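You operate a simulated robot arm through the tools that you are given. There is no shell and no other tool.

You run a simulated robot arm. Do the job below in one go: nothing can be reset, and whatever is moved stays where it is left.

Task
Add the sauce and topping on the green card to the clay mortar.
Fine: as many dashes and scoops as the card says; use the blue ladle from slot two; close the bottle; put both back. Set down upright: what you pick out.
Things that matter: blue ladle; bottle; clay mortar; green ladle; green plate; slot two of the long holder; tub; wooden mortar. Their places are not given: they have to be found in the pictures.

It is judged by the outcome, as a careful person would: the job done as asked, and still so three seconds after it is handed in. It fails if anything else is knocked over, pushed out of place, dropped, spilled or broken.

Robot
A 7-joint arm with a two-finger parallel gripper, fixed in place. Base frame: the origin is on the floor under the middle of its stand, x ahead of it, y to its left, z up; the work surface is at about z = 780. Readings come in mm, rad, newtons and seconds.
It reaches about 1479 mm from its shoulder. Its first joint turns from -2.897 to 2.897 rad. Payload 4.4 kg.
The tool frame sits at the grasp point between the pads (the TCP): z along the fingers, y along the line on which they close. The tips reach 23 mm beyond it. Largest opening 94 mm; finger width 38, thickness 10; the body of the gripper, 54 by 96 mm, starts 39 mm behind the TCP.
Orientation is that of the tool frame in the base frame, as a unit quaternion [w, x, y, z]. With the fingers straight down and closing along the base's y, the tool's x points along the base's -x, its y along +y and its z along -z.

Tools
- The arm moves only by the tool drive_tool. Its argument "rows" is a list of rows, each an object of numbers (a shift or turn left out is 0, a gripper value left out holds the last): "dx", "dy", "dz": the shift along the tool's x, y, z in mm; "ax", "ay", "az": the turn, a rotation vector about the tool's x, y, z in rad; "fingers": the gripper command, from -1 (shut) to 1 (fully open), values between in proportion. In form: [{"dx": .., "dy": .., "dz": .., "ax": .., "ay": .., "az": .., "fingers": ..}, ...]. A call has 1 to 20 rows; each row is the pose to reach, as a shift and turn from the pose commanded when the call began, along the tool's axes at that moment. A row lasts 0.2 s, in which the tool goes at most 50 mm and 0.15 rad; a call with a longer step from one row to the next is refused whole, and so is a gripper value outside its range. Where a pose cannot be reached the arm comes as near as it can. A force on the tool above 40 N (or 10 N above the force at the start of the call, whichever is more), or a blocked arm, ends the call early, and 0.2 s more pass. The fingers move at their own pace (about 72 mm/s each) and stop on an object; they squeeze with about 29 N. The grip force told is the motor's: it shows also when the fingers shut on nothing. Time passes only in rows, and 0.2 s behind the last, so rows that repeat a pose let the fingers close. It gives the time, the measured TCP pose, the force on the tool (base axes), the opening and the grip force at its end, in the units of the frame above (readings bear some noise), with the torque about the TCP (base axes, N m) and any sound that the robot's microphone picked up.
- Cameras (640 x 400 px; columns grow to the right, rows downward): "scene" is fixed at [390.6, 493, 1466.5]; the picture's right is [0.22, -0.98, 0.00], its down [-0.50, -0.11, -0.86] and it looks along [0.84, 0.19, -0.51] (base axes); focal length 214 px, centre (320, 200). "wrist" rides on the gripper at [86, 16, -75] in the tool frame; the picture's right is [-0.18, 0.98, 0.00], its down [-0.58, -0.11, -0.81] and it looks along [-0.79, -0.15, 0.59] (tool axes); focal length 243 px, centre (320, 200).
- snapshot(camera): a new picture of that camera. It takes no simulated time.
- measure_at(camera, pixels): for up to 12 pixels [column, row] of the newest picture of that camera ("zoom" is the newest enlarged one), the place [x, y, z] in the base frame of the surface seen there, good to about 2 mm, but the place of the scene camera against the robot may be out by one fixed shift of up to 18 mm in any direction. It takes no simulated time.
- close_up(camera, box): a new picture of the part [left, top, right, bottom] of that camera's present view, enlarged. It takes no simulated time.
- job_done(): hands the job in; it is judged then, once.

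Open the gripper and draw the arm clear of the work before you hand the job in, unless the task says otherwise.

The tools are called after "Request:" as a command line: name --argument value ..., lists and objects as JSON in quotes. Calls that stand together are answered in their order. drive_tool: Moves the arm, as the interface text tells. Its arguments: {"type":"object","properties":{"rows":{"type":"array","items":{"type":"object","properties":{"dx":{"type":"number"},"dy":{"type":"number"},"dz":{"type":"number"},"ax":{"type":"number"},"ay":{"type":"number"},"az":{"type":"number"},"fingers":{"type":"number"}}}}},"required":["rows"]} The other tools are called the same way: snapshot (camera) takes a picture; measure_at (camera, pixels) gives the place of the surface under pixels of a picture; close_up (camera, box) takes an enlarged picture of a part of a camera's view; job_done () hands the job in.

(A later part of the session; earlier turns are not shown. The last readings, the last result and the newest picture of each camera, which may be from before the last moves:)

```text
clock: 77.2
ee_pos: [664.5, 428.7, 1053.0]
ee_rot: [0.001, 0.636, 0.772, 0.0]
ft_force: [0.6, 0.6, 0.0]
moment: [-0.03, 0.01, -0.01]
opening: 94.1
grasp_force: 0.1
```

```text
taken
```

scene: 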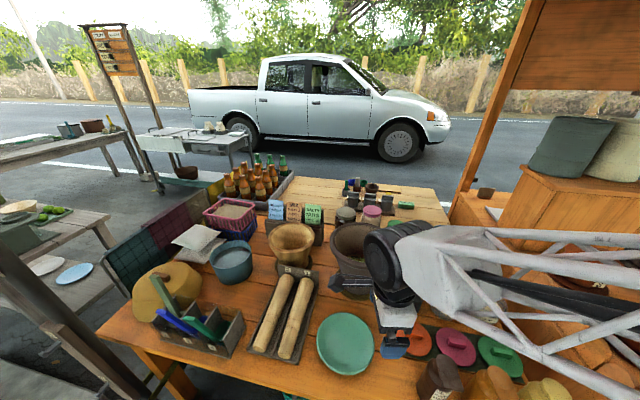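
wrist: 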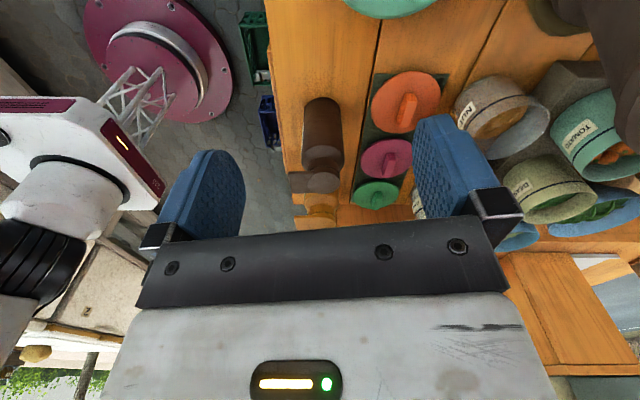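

From this side the bottle stands at (320,150) in the wrist picture. I zoom in on its cap and neck.

Request:
close_up --camera "wrist" --box '[285, 95, 355, 215]'

Request:
close_up --camera "wrist" --box '[285, 155, 350, 200]'

Request:
measure_at --camera "zoom" --pixels '[[320, 60], [320, 180], [250, 100], [100, 180], [450, 180], [380, 250], [320, 250], [60, 170], [160, 200], [360, 150], [500, 100], [420, 230]]'

```text
3.33 times, centred on (320, 155) of wrist
```

zoom: 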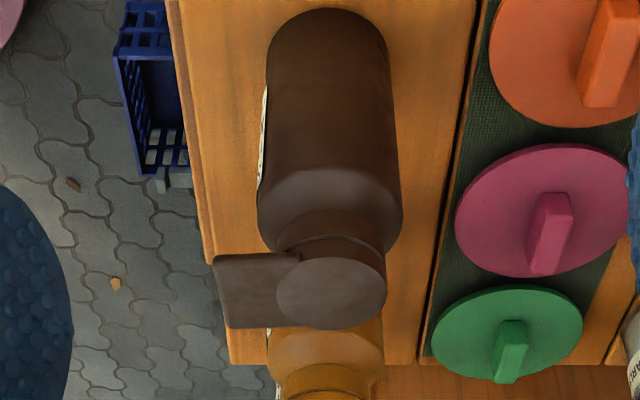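

```text
8.89 times, centred on (318, 178) of wrist
```

zoom: 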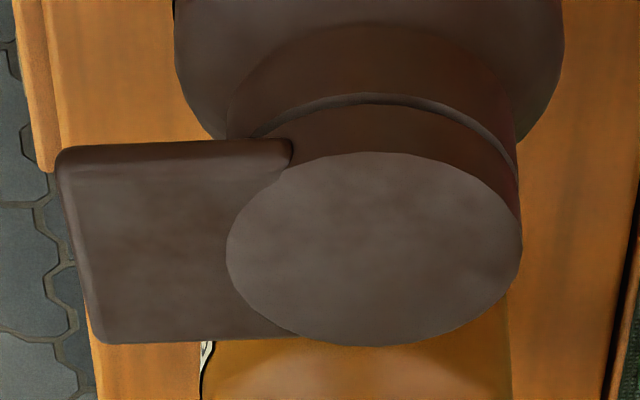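

```text
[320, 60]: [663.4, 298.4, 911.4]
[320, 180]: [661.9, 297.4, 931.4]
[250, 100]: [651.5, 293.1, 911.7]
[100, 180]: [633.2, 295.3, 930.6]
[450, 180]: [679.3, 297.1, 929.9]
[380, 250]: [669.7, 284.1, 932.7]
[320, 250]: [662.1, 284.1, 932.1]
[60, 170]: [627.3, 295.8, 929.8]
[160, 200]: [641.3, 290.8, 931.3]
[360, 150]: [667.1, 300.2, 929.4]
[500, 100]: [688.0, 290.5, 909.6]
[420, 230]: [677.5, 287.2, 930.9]
```

The cap has a skirt down to a seam near z≈915, its centre at about (669,284), and the tab runs forward to x≈627, so I take it as a flip lid hinged at the rear. To reach under the tab and later hold the bottle from the left, I need the tool pointing along −y; I first test the turn to the opposite heading here in free space.

Request:
drive_tool --rows '[{"az": -0.14}, {"az": -0.28}, {"az": -0.42}, {"az": -0.56}, {"az": -0.7}, {"az": -0.84}, {"az": -0.98}, {"az": -1.12}, {"az": -1.26}, {"az": -1.4}, {"az": -1.54}, {"az": -1.68}, {"az": -1.82}, {"az": -1.96}, {"az": -2.1}, {"az": -2.24}, {"az": -2.38}, {"az": -2.52}, {"az": -2.66}, {"az": -2.8}]'

Request:
snapshot --camera "wrist"

```text
clock: 81.4
ee_pos: [663.3, 427.6, 1052.9]
ee_rot: [0.001, -0.653, 0.757, -0.002]
ft_force: [-1.0, 0.0, -0.9]
moment: [0.02, 0.0, 0.01]
opening: 93.9
grasp_force: 0.1
```

```text
taken
```

wrist: 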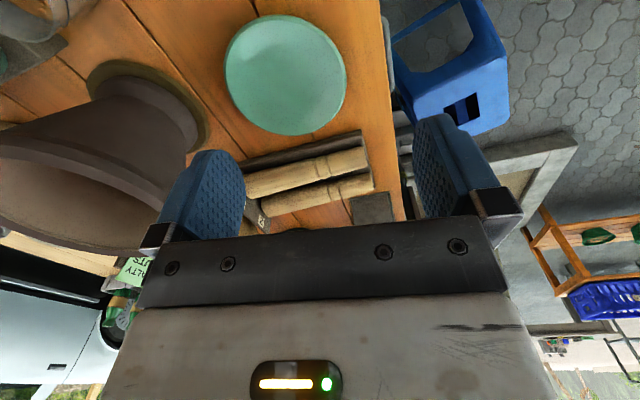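

The heading is reachable. Now I tilt the tool to point along −y (camera on top), in the free space left of the bottle.

Request:
drive_tool --rows '[{"dx": -1.5, "dy": 2, "dz": 4, "ax": 0.0105, "ay": 0.1425, "az": -0.0105}, {"dx": -3, "dy": 4, "dz": 8, "ax": 0.021, "ay": 0.285, "az": -0.021}, {"dx": -4.5, "dy": 6, "dz": 12, "ax": 0.0315, "ay": 0.428, "az": -0.0315}, {"dx": -6, "dy": 8, "dz": 17, "ax": 0.042, "ay": 0.57, "az": -0.042}, {"dx": -7.5, "dy": 11, "dz": 22, "ax": 0.0525, "ay": 0.713, "az": -0.0525}, {"dx": -9, "dy": 13, "dz": 27, "ax": 0.063, "ay": 0.855, "az": -0.063}, {"dx": -11, "dy": 16, "dz": 32, "ax": 0.0736, "ay": 0.998, "az": -0.0736}, {"dx": -13, "dy": 18, "dz": 37, "ax": 0.084, "ay": 1.14, "az": -0.084}, {"dx": -15, "dy": 21, "dz": 43, "ax": 0.0946, "ay": 1.283, "az": -0.0946}, {"dx": -17, "dy": 24, "dz": 48, "ax": 0.105, "ay": 1.4255, "az": -0.105}, {"dx": -18.4, "dy": 26, "dz": 53, "ax": 0.1156, "ay": 1.568, "az": -0.1156}, {"dx": -18.4, "dy": 26, "dz": 53, "ax": 0.1156, "ay": 1.568, "az": -0.1156}]'

Request:
snapshot --camera "wrist"

Request:
snapshot --camera "scene"

```text
clock: 84.0
ee_pos: [635.1, 440.8, 991.6]
ee_rot: [-0.488, -0.509, 0.514, -0.488]
ft_force: [-0.4, -0.5, 0.0]
moment: [-0.05, -0.05, 0.0]
opening: 94.2
grasp_force: 0.0
out of reach, approached as far as the arm can: row 11, 12
```

```text
taken
```

wrist: 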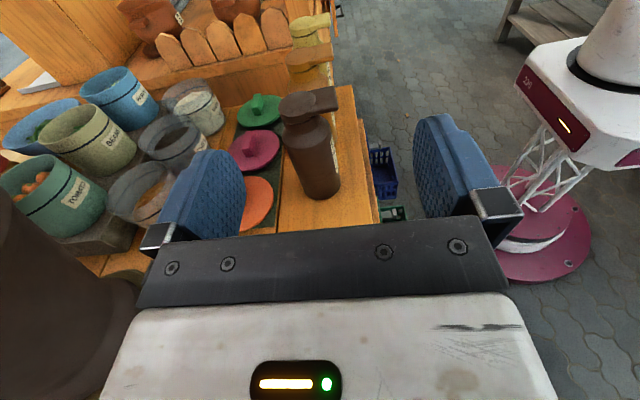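

```text
taken
```

scene: 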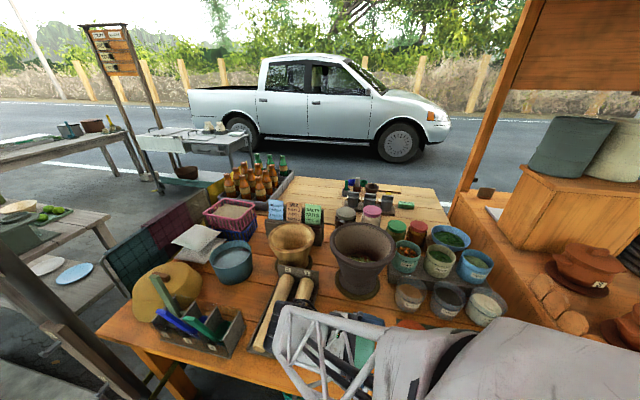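

The tool now points along −y with the camera on top and upright; the bottle is seen at (312,150) with its cap in profile. I zoom in on it.

Request:
close_up --camera "wrist" --box '[265, 75, 355, 210]'

Request:
close_up --camera "wrist" --box '[270, 80, 345, 130]'

Request:
measure_at --camera "zoom" --pixels '[[560, 120], [560, 160], [590, 130], [480, 140], [400, 150], [300, 120], [120, 160], [150, 200], [300, 220], [250, 290], [330, 260], [120, 260]]'

```text
2.96 times, centred on (310, 142) of wrist
```

zoom: 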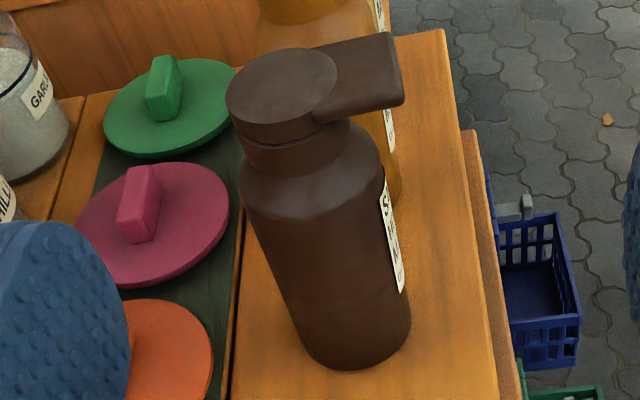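

```text
8.00 times, centred on (308, 105) of wrist
```

zoom: 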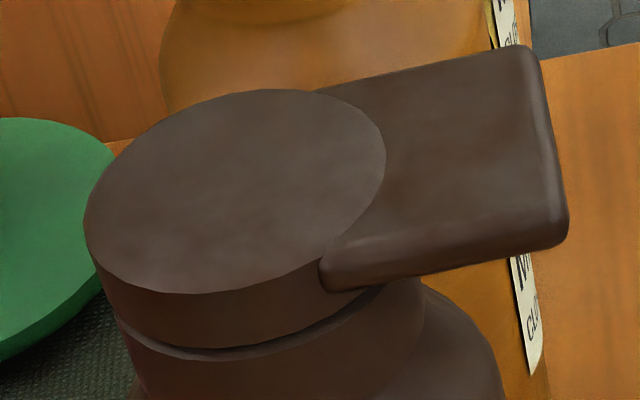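

```text
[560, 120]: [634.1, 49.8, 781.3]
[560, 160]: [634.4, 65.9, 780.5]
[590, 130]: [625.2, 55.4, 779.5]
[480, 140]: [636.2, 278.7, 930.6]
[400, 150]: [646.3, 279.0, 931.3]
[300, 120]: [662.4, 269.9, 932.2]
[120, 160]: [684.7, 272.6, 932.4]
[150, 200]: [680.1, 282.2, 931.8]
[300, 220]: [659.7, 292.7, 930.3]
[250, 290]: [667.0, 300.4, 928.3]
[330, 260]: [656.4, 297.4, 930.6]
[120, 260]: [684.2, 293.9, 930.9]
```

The profile shows a cap with a short skirt over a groove and an 8 mm tab with free space beneath. To learn whether it is hinged, I will pinch the tab from above (closing along y) and lift gently. First I bring the tool back to pointing down.

Request:
drive_tool --rows '[{"dx": 6.4, "dy": 0.9, "dz": 5.2, "ay": -0.139}, {"dx": 12.9, "dy": 1.7, "dz": 10.5, "ay": -0.277}, {"dx": 19.3, "dy": 2.6, "dz": 15.7, "ay": -0.416}, {"dx": 25.7, "dy": 3.4, "dz": 21, "ay": -0.554}, {"dx": 32.2, "dy": 4.3, "dz": 26.2, "ay": -0.693}, {"dx": 38.6, "dy": 5.1, "dz": 31.5, "ay": -0.831}, {"dx": 45, "dy": 6, "dz": 36.7, "ay": -0.97}, {"dx": 51.5, "dy": 6.8, "dz": 42, "ay": -1.108}, {"dx": 57.9, "dy": 7.7, "dz": 47.2, "ay": -1.247}, {"dx": 64.4, "dy": 8.5, "dz": 52.5, "ay": -1.385}, {"dx": 70.8, "dy": 9.4, "dz": 57.7, "ay": -1.524}, {"dx": 70.8, "dy": 9.4, "dz": 57.7, "ay": -1.524}]'

Request:
drive_tool --rows '[{"dx": 8, "dz": 2, "az": 0.131}, {"dx": 16, "dz": 3, "az": 0.262}, {"dx": 24, "dz": 5, "az": 0.393}, {"dx": 32, "dz": 7, "az": 0.524}, {"dx": 40, "dy": 1, "dz": 8, "az": 0.654}, {"dx": 48, "dy": 1, "dz": 10, "az": 0.785}, {"dx": 56, "dy": 2, "dz": 12, "az": 0.916}, {"dx": 64, "dy": 2, "dz": 13, "az": 1.047}, {"dx": 72, "dy": 2, "dz": 15, "az": 1.178}, {"dx": 80, "dy": 3, "dz": 17, "az": 1.309}, {"dx": 88, "dy": 3, "dz": 18, "az": 1.44}, {"dx": 96, "dy": 3, "dz": 20, "az": 1.571}, {"dx": 96, "dy": 3, "dz": 20, "az": 1.571}]'

Request:
snapshot --camera "wrist"

Request:
snapshot --camera "scene"

```text
clock: 86.6
ee_pos: [626.8, 380.4, 1060.6]
ee_rot: [0.004, -0.705, 0.709, -0.001]
ft_force: [0.4, -0.4, -0.1]
moment: [0.02, 0.0, -0.02]
opening: 93.9
grasp_force: 0.0
```

```text
clock: 89.4
ee_pos: [623.6, 283.4, 1041.3]
ee_rot: [0.004, 0.004, 1.0, 0.002]
ft_force: [0.6, -0.3, 0.2]
moment: [-0.01, 0.0, 0.0]
opening: 94.1
grasp_force: 0.1
```

```text
taken
```

wrist: 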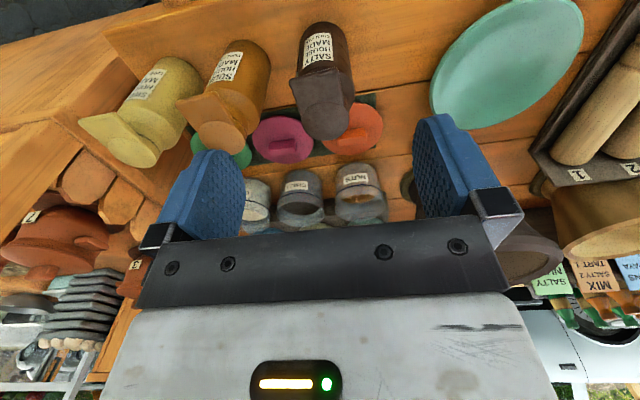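

```text
taken
```

scene: 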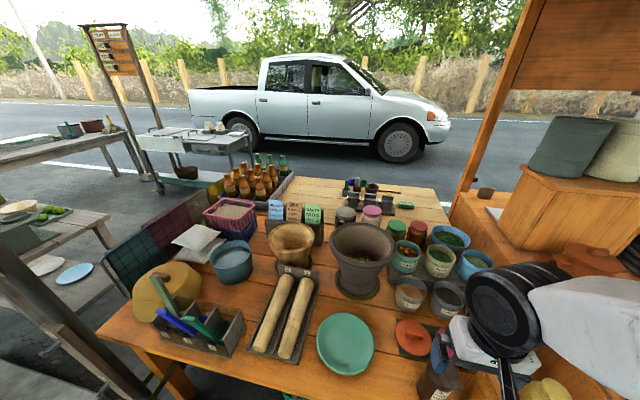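

Now above the bottle with the tool down. I zoom in on the cap at (322,105) and measure the tab's edges.

Request:
close_up --camera "wrist" --box '[280, 60, 370, 145]'

Request:
measure_at --camera "zoom" --pixels '[[110, 110], [130, 150], [150, 200], [390, 70], [410, 120], [430, 160], [250, 100], [270, 150], [170, 240], [440, 240], [300, 240], [310, 330]]'

```text
4.71 times, centred on (325, 102) of wrist
```

zoom: 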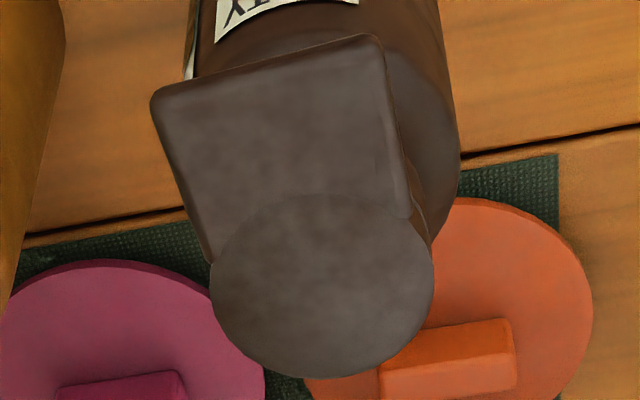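

```text
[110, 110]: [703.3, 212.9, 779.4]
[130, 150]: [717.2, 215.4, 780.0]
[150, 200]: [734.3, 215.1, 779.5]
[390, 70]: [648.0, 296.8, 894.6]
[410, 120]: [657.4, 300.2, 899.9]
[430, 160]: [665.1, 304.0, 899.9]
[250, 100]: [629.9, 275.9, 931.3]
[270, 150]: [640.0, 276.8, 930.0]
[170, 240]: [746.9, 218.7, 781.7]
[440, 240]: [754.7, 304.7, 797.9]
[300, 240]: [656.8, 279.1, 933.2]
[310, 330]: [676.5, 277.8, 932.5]
```

I take finer points along the tab's two side edges and its front edge.

Request:
measure_at --camera "zoom" --pixels '[[168, 110], [175, 130], [190, 170], [205, 210], [375, 80], [382, 110], [390, 150], [398, 190], [160, 95], [370, 45], [260, 75], [330, 55]]'

```text
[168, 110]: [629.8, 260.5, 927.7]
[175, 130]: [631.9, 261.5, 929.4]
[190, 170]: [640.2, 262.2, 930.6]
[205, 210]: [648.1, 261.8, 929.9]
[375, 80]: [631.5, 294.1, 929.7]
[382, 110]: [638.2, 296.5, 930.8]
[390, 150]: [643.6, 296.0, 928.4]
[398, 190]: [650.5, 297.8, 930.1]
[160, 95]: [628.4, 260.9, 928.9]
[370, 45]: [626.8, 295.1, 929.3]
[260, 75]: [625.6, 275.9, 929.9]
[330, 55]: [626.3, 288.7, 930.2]
```

The tab spans x 624.5–649, y 260–297, top z≈930, 37 mm wide. I narrow the fingers to 60 mm and go down astride it, to TCP z≈929.

Request:
drive_tool --rows '[{"dx": -1, "dy": -2, "dz": 25, "fingers": 0.277}, {"dx": -2.4, "dy": -4.4, "dz": 50}, {"dx": -2.4, "dy": -4.4, "dz": 75}, {"dx": -2.4, "dy": -4.4, "dz": 75}]'

Request:
snapshot --camera "wrist"

Request:
close_up --camera "scene" --box '[400, 320, 530, 400]'

```text
clock: 90.4
ee_pos: [626.8, 280.5, 965.7]
ee_rot: [0.003, 0.003, 1.0, 0.002]
ft_force: [-0.2, -0.5, 0.1]
moment: [-0.05, -0.01, -0.02]
opening: 60.0
grasp_force: 0.1
```

```text
taken
```

wrist: 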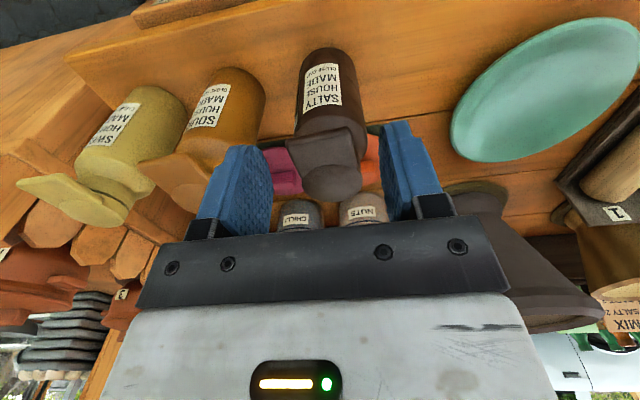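

```text
4.92 times, centred on (465, 360) of scene
```

zoom: 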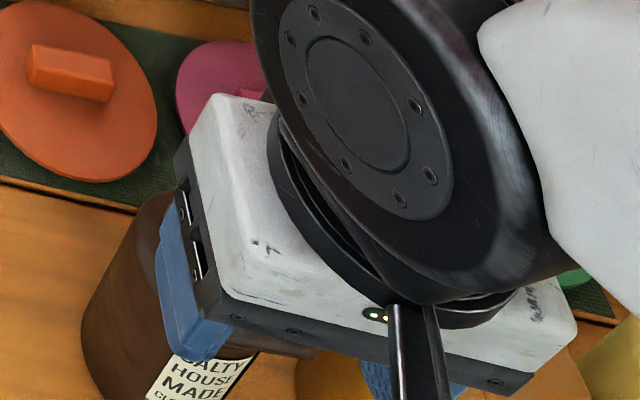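

The tab at (325,150) lies centred between the fingers (270 to 380). I go down the last 36 mm.

Request:
drive_tool --rows '[{"dz": 12}, {"dz": 24}, {"dz": 32}, {"dz": 36}, {"dz": 36}]'

Request:
snapshot --camera "wrist"

Request:
close_up --camera "wrist" --box '[230, 80, 410, 240]'

```text
clock: 91.6
ee_pos: [625.7, 280.3, 930.2]
ee_rot: [0.003, 0.003, 1.0, 0.001]
ft_force: [-0.3, 0.1, -0.4]
moment: [-0.01, -0.01, -0.01]
opening: 60.3
grasp_force: 0.0
```

```text
taken
```

wrist: 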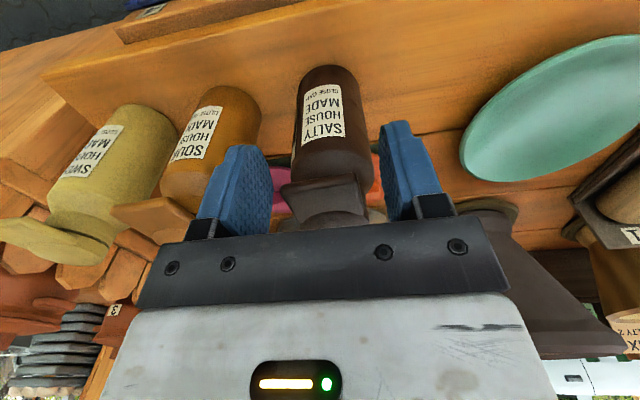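

```text
2.50 times, centred on (320, 160) of wrist
```

zoom: 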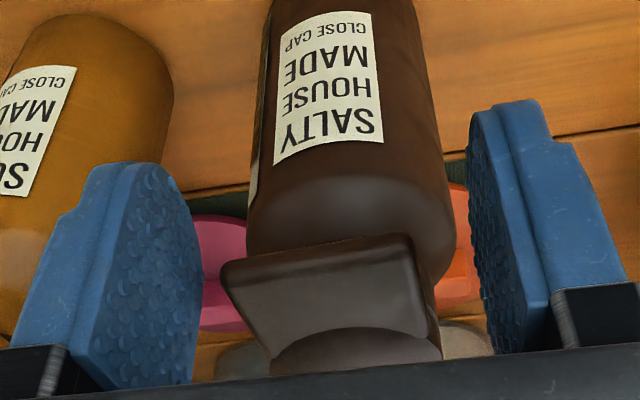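

The tab lies between the pads, about 1.2 mm toward −y of centre. I shift by that and close gently onto it.

Request:
drive_tool --rows '[{"dy": -1.2, "fingers": 0.1}, {"dy": -1.2, "fingers": -0.05}, {"dy": -1.2, "fingers": -0.1}, {"dy": -1.2, "fingers": -0.15}, {"dy": -1.2, "fingers": -0.2}, {"dy": -1.2, "fingers": -0.25}, {"dy": -1.2, "fingers": -0.25}]'

Request:
snapshot --camera "wrist"

Request:
close_up --camera "wrist" --box '[230, 80, 410, 240]'

```text
clock: 93.2
ee_pos: [624.7, 279.1, 930.5]
ee_rot: [0.004, 0.003, 1.0, 0.002]
ft_force: [-0.4, 0.4, 0.0]
moment: [-0.01, 0.01, -0.01]
opening: 35.2
grasp_force: 0.0
```

```text
taken
```

wrist: 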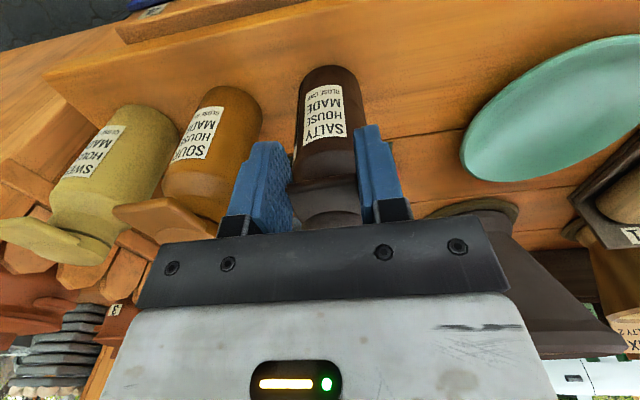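

```text
2.50 times, centred on (320, 160) of wrist
```

zoom: 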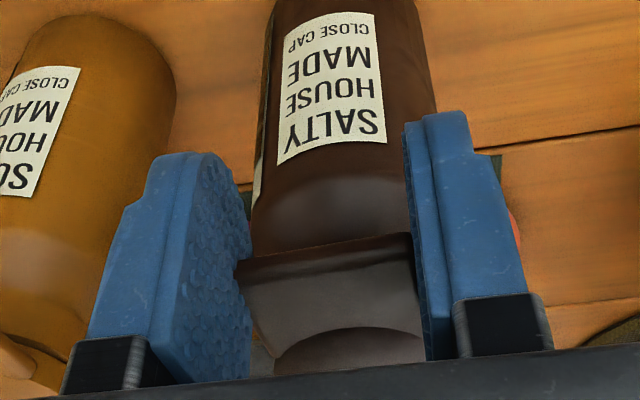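

At 35.2 mm opening there's no grip yet; the tab nearly fills the gap. I close further until it holds.

Request:
drive_tool --rows '[{"fingers": -0.3}, {"fingers": -0.35}, {"fingers": -0.4}, {"fingers": -0.5}, {"fingers": -0.6}, {"fingers": -0.6}]'

Request:
snapshot --camera "wrist"

Request:
close_up --camera "wrist" --box '[230, 80, 410, 240]'

```text
clock: 94.6
ee_pos: [625.3, 278.7, 930.7]
ee_rot: [0.004, 0.002, 1.0, 0.002]
ft_force: [1.3, 0.7, 3.0]
moment: [0.05, -0.12, 0.07]
opening: 23.3
grasp_force: 28.8
```

```text
taken
```

wrist: 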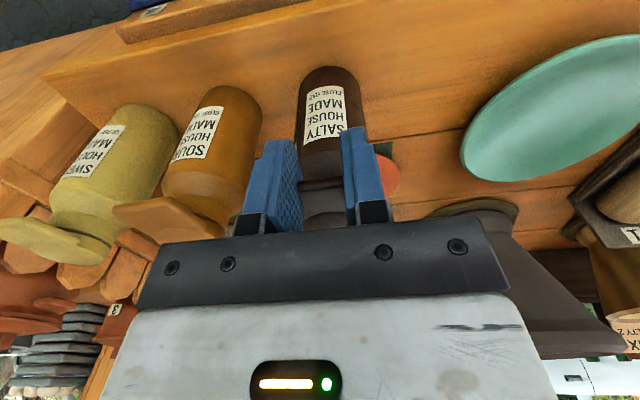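

```text
2.50 times, centred on (320, 160) of wrist
```

zoom: 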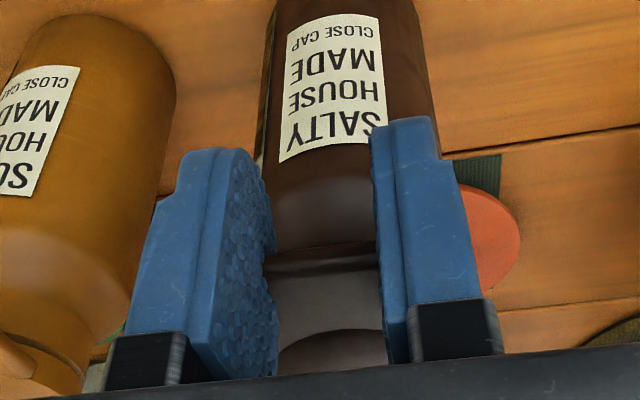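

The pads closed to 23.3 mm with 29 N, so they hold the tab's core. I lift very gently, 3 mm, and watch the force and cap.

Request:
drive_tool --rows '[{"dz": -1}, {"dz": -2}, {"dz": -3}, {"dz": -3}]'

Request:
snapshot --camera "wrist"

Request:
close_up --camera "wrist" --box '[230, 80, 410, 240]'

Request:
close_up --camera "scene" --box '[400, 330, 500, 400]'

```text
clock: 95.6
ee_pos: [624.4, 279.7, 932.2]
ee_rot: [0.002, 0.003, 1.0, 0.002]
ft_force: [0.3, -0.7, 0.3]
moment: [0.02, 0.35, -0.02]
opening: 23.2
grasp_force: 28.4
```

```text
taken
```

wrist: 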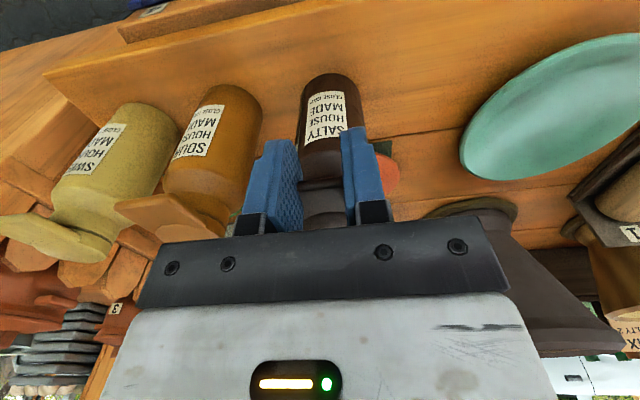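

```text
2.50 times, centred on (320, 160) of wrist
```

zoom: 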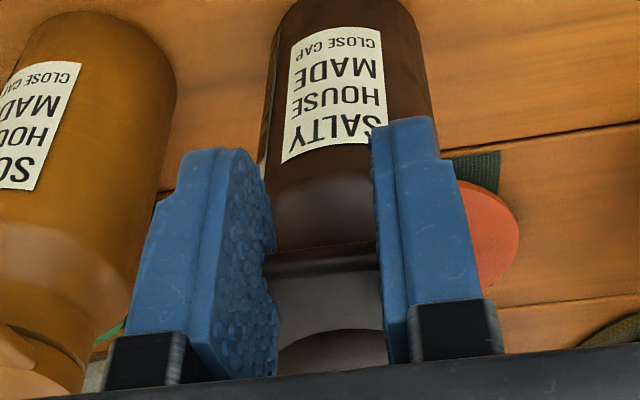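

```text
5.71 times, centred on (450, 365) of scene
```

zoom: 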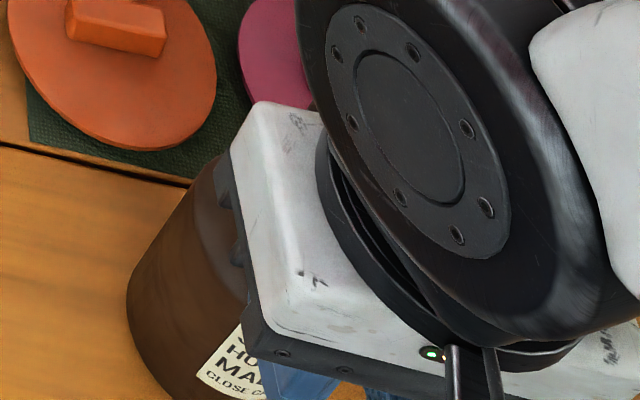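

The torque changed (0.35 N·m about y) and the bottle's label seems to have shifted slightly in the picture. I measure the tab, disc and body points to see if the lid turned or the bottle tilted.

Request:
measure_at --camera "zoom" --pixels '[[330, 275], [330, 310], [330, 350], [300, 345], [360, 350], [330, 200], [330, 120], [330, 50], [300, 20], [340, 235], [400, 60], [320, 290]]'

Request:
close_up --camera "wrist" --box '[295, 60, 370, 120]'

Request:
measure_at --camera "zoom" --pixels '[[250, 70], [300, 60], [200, 110], [200, 200], [300, 200], [300, 300], [380, 100], [150, 150], [100, 250], [250, 150], [350, 200], [400, 250]]'

```text
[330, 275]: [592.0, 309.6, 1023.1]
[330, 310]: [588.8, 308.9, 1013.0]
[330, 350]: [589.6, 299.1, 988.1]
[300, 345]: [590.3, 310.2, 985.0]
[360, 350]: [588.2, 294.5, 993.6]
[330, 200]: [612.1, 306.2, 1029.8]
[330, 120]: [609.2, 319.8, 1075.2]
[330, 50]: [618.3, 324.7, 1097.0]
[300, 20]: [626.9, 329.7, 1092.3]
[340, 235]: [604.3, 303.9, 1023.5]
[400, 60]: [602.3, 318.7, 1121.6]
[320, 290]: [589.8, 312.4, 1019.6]
```

```text
6.67 times, centred on (332, 90) of wrist
```

zoom: 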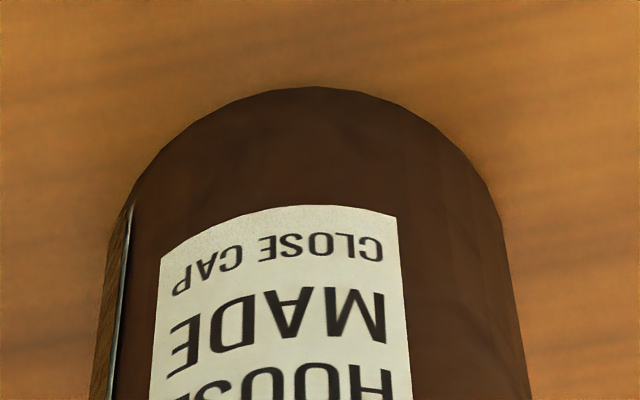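

```text
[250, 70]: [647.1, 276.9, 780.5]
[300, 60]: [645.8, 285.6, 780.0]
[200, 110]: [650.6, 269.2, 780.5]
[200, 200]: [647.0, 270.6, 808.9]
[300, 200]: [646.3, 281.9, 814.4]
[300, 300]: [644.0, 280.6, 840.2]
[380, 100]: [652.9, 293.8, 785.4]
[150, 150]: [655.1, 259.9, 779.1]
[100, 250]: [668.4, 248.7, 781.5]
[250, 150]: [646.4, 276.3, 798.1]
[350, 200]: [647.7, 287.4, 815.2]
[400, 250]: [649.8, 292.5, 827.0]
```

The lower body moved about 5 mm toward +x while its top stayed, so the bottle began to hang from a rear hinge: the lid is hinged at the back, near (688, ·, 919). I lower back the 3 mm so that the bottle stands again, and check.

Request:
drive_tool --rows '[{"dz": 1}, {"dz": 2}, {"dz": 3}, {"dz": 3}]'

Request:
close_up --camera "wrist" --box '[295, 60, 370, 120]'

Request:
measure_at --camera "zoom" --pixels '[[250, 70], [300, 60], [200, 110], [200, 200], [300, 200], [300, 300], [380, 100], [300, 380], [300, 130], [250, 150], [350, 200], [200, 350]]'

```text
clock: 96.6
ee_pos: [626.1, 278.7, 930.9]
ee_rot: [0.004, 0.003, 1.0, 0.001]
ft_force: [5.1, -0.2, 12.3]
moment: [0.04, -0.87, 0.03]
opening: 23.7
grasp_force: 29.1
```

```text
6.67 times, centred on (332, 90) of wrist
```

zoom: 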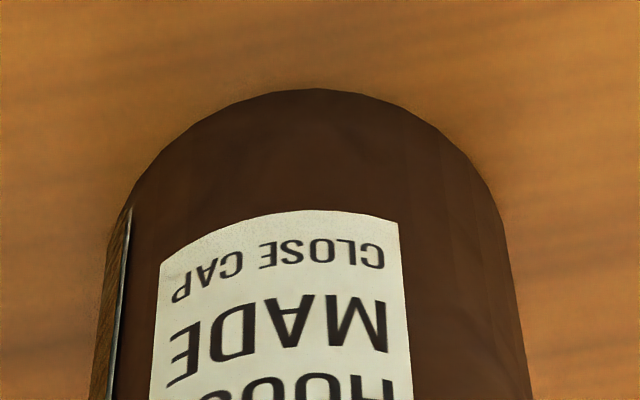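

```text
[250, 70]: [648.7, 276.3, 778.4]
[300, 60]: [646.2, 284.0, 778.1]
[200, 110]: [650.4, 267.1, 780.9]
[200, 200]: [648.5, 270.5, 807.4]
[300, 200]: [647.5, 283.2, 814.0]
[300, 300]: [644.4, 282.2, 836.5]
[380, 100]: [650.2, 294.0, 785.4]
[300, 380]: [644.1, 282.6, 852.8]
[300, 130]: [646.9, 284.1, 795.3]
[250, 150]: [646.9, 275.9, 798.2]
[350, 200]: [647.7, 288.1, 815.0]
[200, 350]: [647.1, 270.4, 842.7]
```

The bottle now stands tilted about 2.5° with its base 6 mm off to +x, and I am pressing it with 12 N. I ease up 1.5 mm and re-read the force before starting the opening arc.

Request:
drive_tool --rows '[{"dz": -0.7}, {"dz": -1.4}, {"dz": -1.4}]'

```text
clock: 97.4
ee_pos: [625.5, 280.3, 930.7]
ee_rot: [0.003, 0.003, 1.0, 0.002]
ft_force: [0.0, -0.1, 0.2]
moment: [-0.08, 0.02, -0.07]
opening: 23.5
grasp_force: 29.0
```

Forces are near zero. I start the opening arc about the rear hinge at (688, ·, 919), turning the tool with the lid, first 0.3 rad.

Request:
drive_tool --rows '[{"dx": -0.7, "dz": -3.1, "ay": 0.05}, {"dx": -1.5, "dz": -6.2, "ay": 0.1}, {"dx": -2.5, "dz": -9.2, "ay": 0.15}, {"dx": -3.6, "dz": -12.2, "ay": 0.2}, {"dx": -4.9, "dz": -15.1, "ay": 0.25}, {"dx": -6.3, "dz": -18, "ay": 0.3}, {"dx": -6.3, "dz": -18, "ay": 0.3}]'

Request:
snapshot --camera "wrist"

Request:
close_up --camera "wrist" --box '[250, 20, 400, 230]'

Request:
close_up --camera "scene" --box '[400, 330, 500, 400]'

```text
clock: 99.0
ee_pos: [632.0, 279.3, 950.4]
ee_rot: [-0.146, 0.002, 0.989, 0.002]
ft_force: [4.2, -0.3, 11.6]
moment: [0.02, -0.83, 0.02]
opening: 23.1
grasp_force: 29.4
```

```text
taken
```

wrist: 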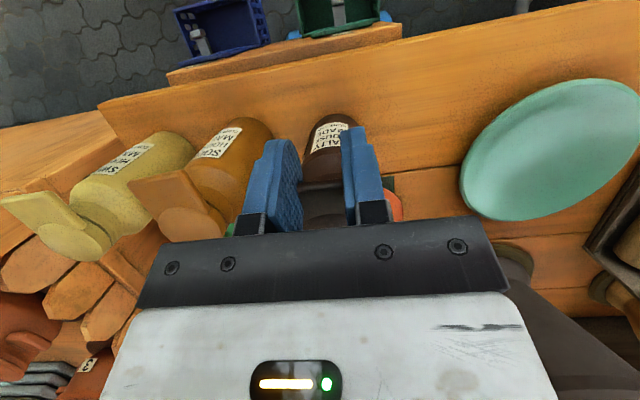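

```text
1.90 times, centred on (325, 125) of wrist
```

zoom: 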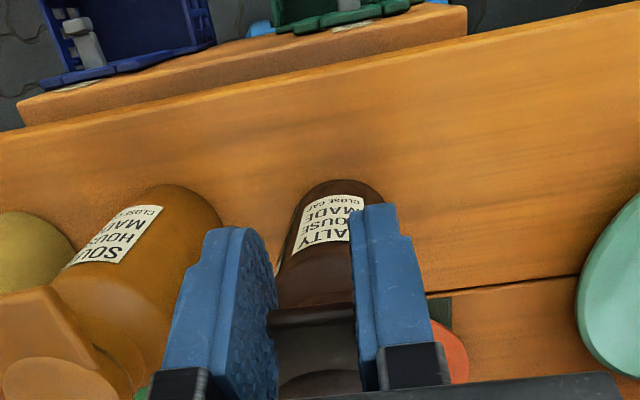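

```text
5.71 times, centred on (450, 365) of scene
```

zoom: 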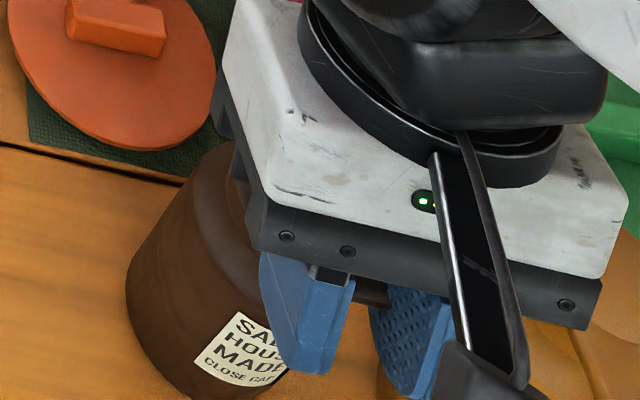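

The lid turns with the tool, but I read 11.6 N upward on the tool and −0.83 N·m, so my arc doesn't match the hinge well. I measure the bottle body to see whether it stands upright.

Request:
close_up --camera "wrist" --box '[290, 100, 375, 200]'

Request:
measure_at --camera "zoom" --pixels '[[300, 70], [280, 130], [300, 130], [260, 200], [300, 200], [230, 260], [300, 260], [300, 300], [260, 340], [300, 340], [310, 380], [250, 100]]'

```text
4.00 times, centred on (332, 150) of wrist
```

zoom: 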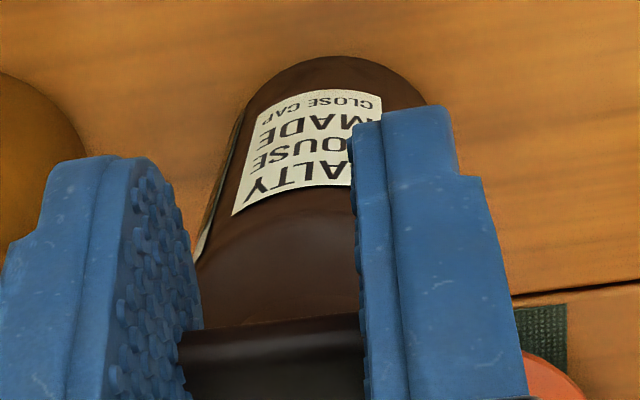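

```text
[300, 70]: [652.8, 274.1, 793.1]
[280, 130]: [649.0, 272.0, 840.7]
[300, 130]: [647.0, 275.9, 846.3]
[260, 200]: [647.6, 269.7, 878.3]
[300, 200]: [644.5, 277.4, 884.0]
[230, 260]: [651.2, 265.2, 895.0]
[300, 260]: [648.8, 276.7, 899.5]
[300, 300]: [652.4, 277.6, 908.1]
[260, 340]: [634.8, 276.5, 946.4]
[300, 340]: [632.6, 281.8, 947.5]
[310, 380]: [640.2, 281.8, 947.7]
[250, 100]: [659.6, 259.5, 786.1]
```

The body leans about 2–4° toward the robot, so the hinge is a little farther back and lower than I assumed. I ease up 1.2 mm and read the force.

Request:
drive_tool --rows '[{"dx": 0, "dz": -0.6}, {"dx": 0, "dz": -1.3}, {"dx": 0, "dz": -1.3}]'

```text
clock: 99.8
ee_pos: [632.0, 279.6, 950.8]
ee_rot: [-0.147, 0.002, 0.989, 0.002]
ft_force: [-0.7, 0.8, -4.5]
moment: [-0.01, 0.32, 0.0]
opening: 23.1
grasp_force: 29.2
```

Now about −4.5 N: the bottle nearly hangs, weighing only some newtons. I continue the arc with the hinge taken at about (690.5,·,917), to 0.5 rad, slightly lower.

Request:
drive_tool --rows '[{"dx": -1.0, "dz": -3.0, "ay": 0.05}, {"dx": -2.1, "dz": -6.3, "ay": 0.105}, {"dx": -3.3, "dz": -9.4, "ay": 0.155}, {"dx": -4.6, "dz": -12.6, "ay": 0.205}, {"dx": -4.6, "dz": -12.6, "ay": 0.205}]'

Request:
snapshot --camera "wrist"

Request:
close_up --camera "scene" --box '[400, 320, 510, 400]'

```text
clock: 101.0
ee_pos: [640.4, 279.9, 960.5]
ee_rot: [-0.247, 0.001, 0.969, 0.001]
ft_force: [4.5, -0.5, 13.7]
moment: [0.01, -0.87, -0.03]
opening: 23.3
grasp_force: 28.7
```

```text
taken
```

wrist: 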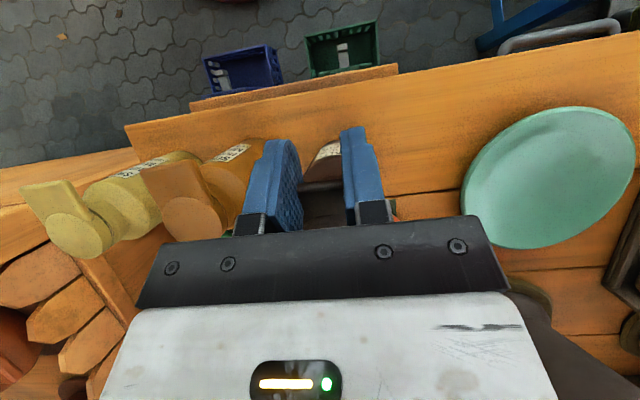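

```text
5.00 times, centred on (455, 360) of scene
```

zoom: 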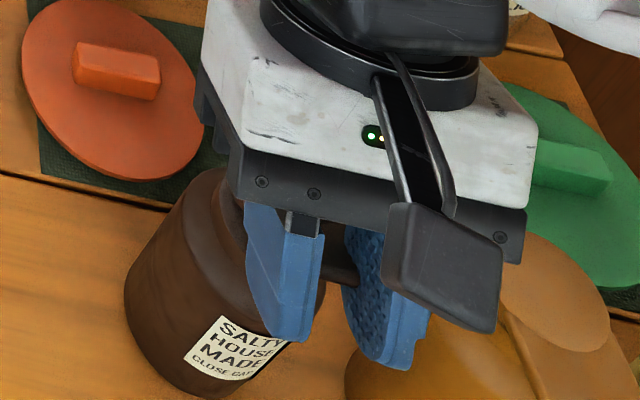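

The force line runs from the bottle's front bottom edge to the hinge, which confirms the hinge place but shows the bottle leaning on that front edge. I unload, then shift the hinge 6 mm toward +x so the bottle comes upright on its base.

Request:
drive_tool --rows '[{"dx": 0.38, "dz": -0.7}, {"dx": -1.0, "dz": -1.25}, {"dx": -2.44, "dz": -1.79}, {"dx": -3.9, "dz": -2.2}, {"dx": -5.41, "dz": -2.61}, {"dx": -5.41, "dz": -2.61}]'

Request:
snapshot --camera "wrist"

Request:
close_up --camera "scene" --box '[400, 320, 510, 400]'

Request:
measure_at --camera "zoom" --pixels '[[150, 290], [180, 240], [140, 310], [210, 190], [190, 340], [230, 340], [200, 370], [200, 260], [160, 350], [220, 300], [215, 240], [240, 290]]'

```text
clock: 102.4
ee_pos: [645.9, 279.0, 960.6]
ee_rot: [-0.247, 0.001, 0.969, 0.002]
ft_force: [-0.5, -1.4, -5.6]
moment: [-0.01, 0.3, -0.01]
opening: 23.5
grasp_force: 28.5
```

```text
taken
```

wrist: 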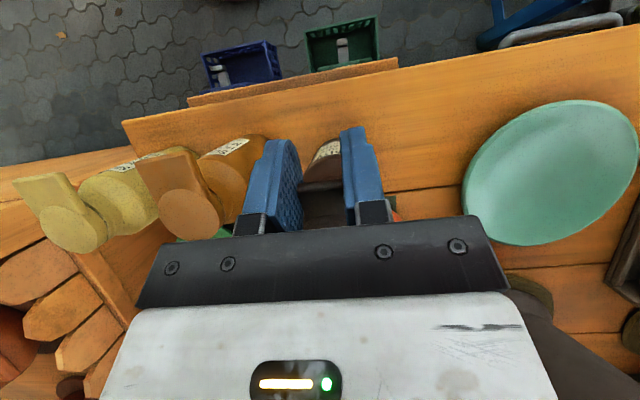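

```text
5.00 times, centred on (455, 360) of scene
```

zoom: 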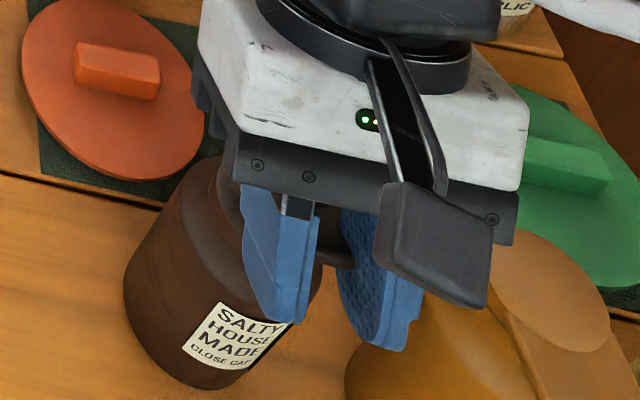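

```text
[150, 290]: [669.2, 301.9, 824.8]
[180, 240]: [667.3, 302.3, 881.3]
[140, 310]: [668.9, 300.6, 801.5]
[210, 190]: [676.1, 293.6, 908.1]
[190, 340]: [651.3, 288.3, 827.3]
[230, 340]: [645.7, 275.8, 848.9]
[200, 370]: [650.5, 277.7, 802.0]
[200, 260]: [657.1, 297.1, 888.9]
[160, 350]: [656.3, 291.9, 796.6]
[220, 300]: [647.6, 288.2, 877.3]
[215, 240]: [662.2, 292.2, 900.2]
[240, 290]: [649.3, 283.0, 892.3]
```

Force is now about −5.6 N: the bottle hangs at the hinge just off the table. I measure its front face from the wrist view to see its tilt and place before setting it down.

Request:
close_up --camera "wrist" --box '[285, 125, 365, 225]'

Request:
measure_at --camera "zoom" --pixels '[[300, 80], [330, 80], [300, 120], [330, 120], [300, 160], [330, 160], [280, 200], [330, 200], [330, 60], [330, 250], [330, 300], [330, 340]]'

```text
4.00 times, centred on (325, 175) of wrist
```

zoom: 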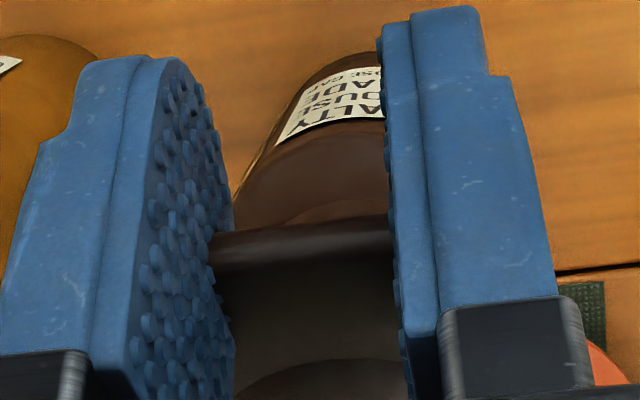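

```text
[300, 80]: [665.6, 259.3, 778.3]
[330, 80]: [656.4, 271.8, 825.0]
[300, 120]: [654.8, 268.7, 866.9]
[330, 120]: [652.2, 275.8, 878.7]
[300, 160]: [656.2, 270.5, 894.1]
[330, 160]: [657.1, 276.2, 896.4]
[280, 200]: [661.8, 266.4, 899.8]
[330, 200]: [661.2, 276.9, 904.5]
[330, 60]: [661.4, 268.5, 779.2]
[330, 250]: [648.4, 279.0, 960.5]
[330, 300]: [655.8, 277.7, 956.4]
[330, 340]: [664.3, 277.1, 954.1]
```

The hinge seems to have real friction (the bottle stays within about 3° while hanging), so the lid will keep any angle. I lift 4 mm more, bring the bottle back 12 mm toward −x, and go on opening the lid to 1.0 rad with the bottle hanging just above the table.

Request:
drive_tool --rows '[{"dx": 1.92, "dz": -3.51}, {"dx": 4.5, "dz": -2.1}, {"dx": 7.18, "dz": -0.63}, {"dx": 9.8, "dz": 0.8}, {"dx": 12.45, "dz": 2.24}, {"dx": 11.5, "dz": -1.0, "ay": 0.05}, {"dx": 10.58, "dz": -4.25, "ay": 0.1}, {"dx": 9.4, "dz": -7.4, "ay": 0.15}, {"dx": 8.12, "dz": -10.49, "ay": 0.2}, {"dx": 6.6, "dz": -13.5, "ay": 0.25}, {"dx": 5.03, "dz": -16.5, "ay": 0.3}, {"dx": 3.2, "dz": -19.3, "ay": 0.35}, {"dx": 1.39, "dz": -22.15, "ay": 0.4}, {"dx": -0.7, "dz": -24.8, "ay": 0.45}, {"dx": -2.81, "dz": -27.4, "ay": 0.5}, {"dx": -2.81, "dz": -27.4, "ay": 0.5}]'

Request:
snapshot --camera "wrist"

Request:
snapshot --camera "scene"

Request:
close_up --camera "scene" --box '[400, 310, 520, 400]'

```text
clock: 105.8
ee_pos: [662.9, 278.7, 983.5]
ee_rot: [-0.479, 0.002, 0.878, 0.003]
ft_force: [2.1, 0.2, 8.0]
moment: [0.01, -0.42, -0.03]
opening: 23.2
grasp_force: 28.8
```

```text
taken
```

wrist: 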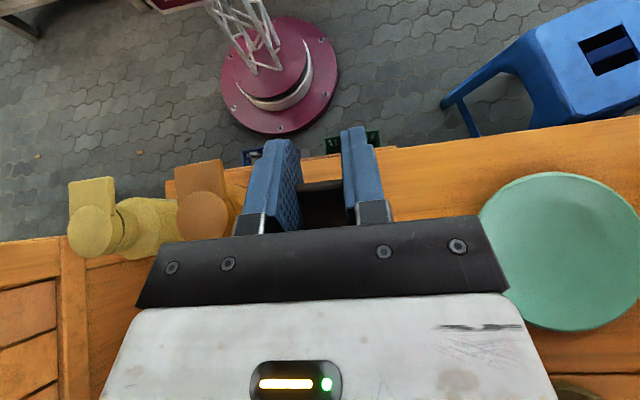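

```text
taken
```

scene: 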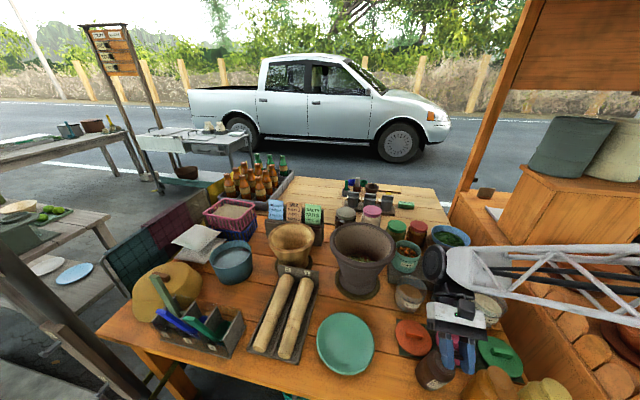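

```text
4.44 times, centred on (460, 355) of scene
```

zoom: 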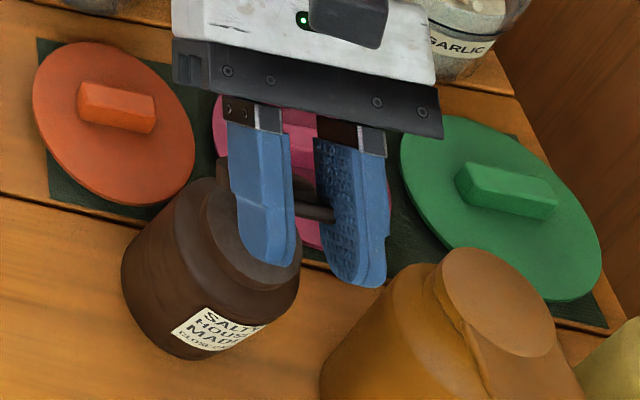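

The lid is open by about 1.0 rad and the bottle stands, pressed with 8 N. I ease up 1.5 mm and continue the arc to 1.6 rad.

Request:
drive_tool --rows '[{"dx": 1.26, "dz": -0.81}, {"dx": 0.4, "dz": -4.1, "ay": 0.05}, {"dx": -0.6, "dz": -7.3, "ay": 0.1}, {"dx": -1.7, "dz": -10.5, "ay": 0.15}, {"dx": -3.05, "dz": -13.6, "ay": 0.2}, {"dx": -4.5, "dz": -16.6, "ay": 0.25}, {"dx": -6.14, "dz": -19.6, "ay": 0.3}, {"dx": -7.9, "dz": -22.4, "ay": 0.35}, {"dx": -9.8, "dz": -25.2, "ay": 0.4}, {"dx": -11.8, "dz": -27.9, "ay": 0.45}, {"dx": -14, "dz": -30.5, "ay": 0.5}, {"dx": -16.3, "dz": -32.9, "ay": 0.55}, {"dx": -18.7, "dz": -35.3, "ay": 0.6}, {"dx": -18.7, "dz": -35.3, "ay": 0.6}]'

Request:
snapshot --camera "wrist"

Request:
close_up --camera "scene" --box '[400, 310, 520, 400]'

```text
clock: 108.8
ee_pos: [656.9, 270.6, 952.1]
ee_rot: [-0.637, 0.002, 0.771, 0.004]
ft_force: [-0.6, 0.0, -5.6]
moment: [0.01, 0.25, -0.02]
opening: 23.4
grasp_force: 29.2
out of reach, approached as far as the arm can: row 7, 8, 9, 10, 11, 12, 13, 14
```

```text
taken
```

wrist: 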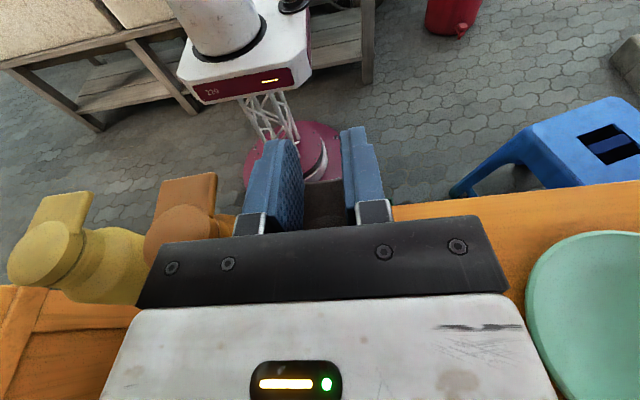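

```text
4.44 times, centred on (460, 355) of scene
```

zoom: 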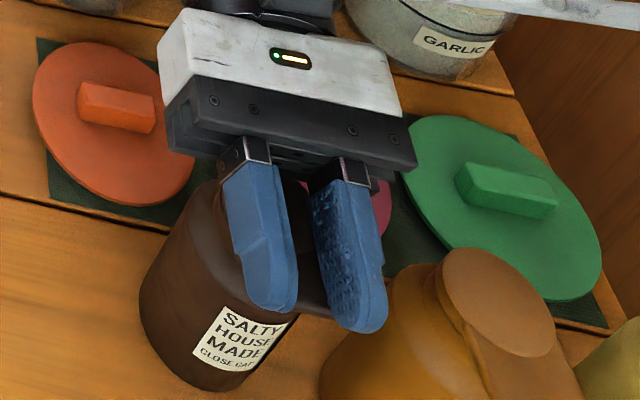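

From row 7 on the pose could not be reached and the TCP sank to z=952; the force of −5.6 N says the bottle hangs. I look closely at the bottle and lid before moving on.

Request:
close_up --camera "scene" --box '[415, 335, 490, 400]'

Request:
measure_at --camera "zoom" --pixels '[[120, 200], [150, 150], [100, 250], [170, 330], [200, 260], [220, 300], [250, 280], [160, 110], [200, 100], [230, 200], [330, 250], [180, 380]]'

Request:
close_up --camera "wrist" --box '[270, 120, 380, 240]'

Request:
measure_at --camera "zoom" --pixels '[[300, 220], [330, 220], [320, 260], [330, 300], [310, 320], [320, 200], [325, 340], [340, 240]]'

```text
6.15 times, centred on (452, 368) of scene
```

zoom: 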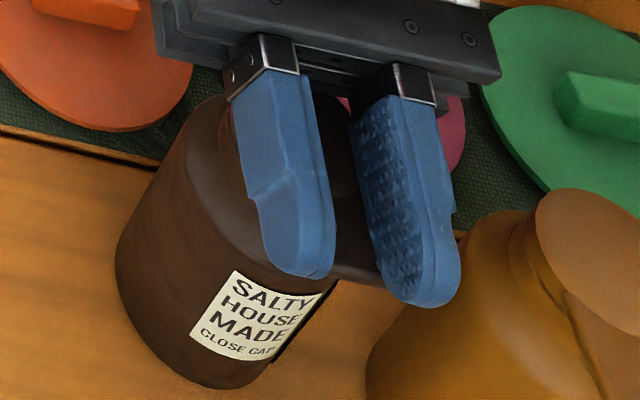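

```text
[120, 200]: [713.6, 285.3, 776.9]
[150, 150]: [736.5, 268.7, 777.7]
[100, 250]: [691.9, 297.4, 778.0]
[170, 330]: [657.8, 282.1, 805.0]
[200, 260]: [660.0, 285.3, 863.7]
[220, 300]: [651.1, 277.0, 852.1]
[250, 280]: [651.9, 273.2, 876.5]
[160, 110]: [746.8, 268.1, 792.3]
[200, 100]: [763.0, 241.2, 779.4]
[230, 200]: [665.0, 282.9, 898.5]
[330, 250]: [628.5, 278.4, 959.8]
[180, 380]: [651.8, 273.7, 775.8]
```

```text
3.33 times, centred on (325, 180) of wrist
```

zoom: 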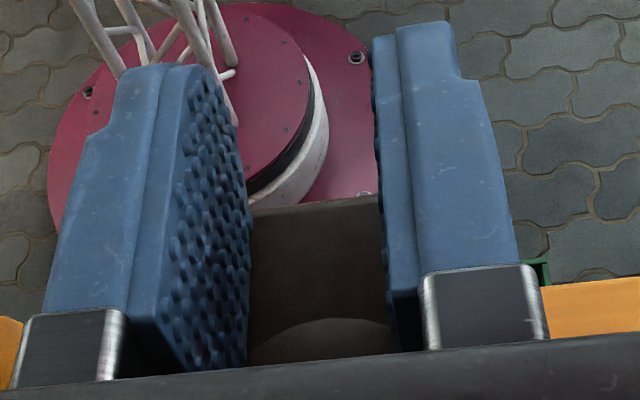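

```text
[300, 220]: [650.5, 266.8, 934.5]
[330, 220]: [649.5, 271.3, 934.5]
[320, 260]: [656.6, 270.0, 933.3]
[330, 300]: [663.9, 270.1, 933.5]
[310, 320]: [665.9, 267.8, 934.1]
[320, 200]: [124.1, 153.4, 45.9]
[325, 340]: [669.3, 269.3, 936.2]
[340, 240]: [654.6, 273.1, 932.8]
```

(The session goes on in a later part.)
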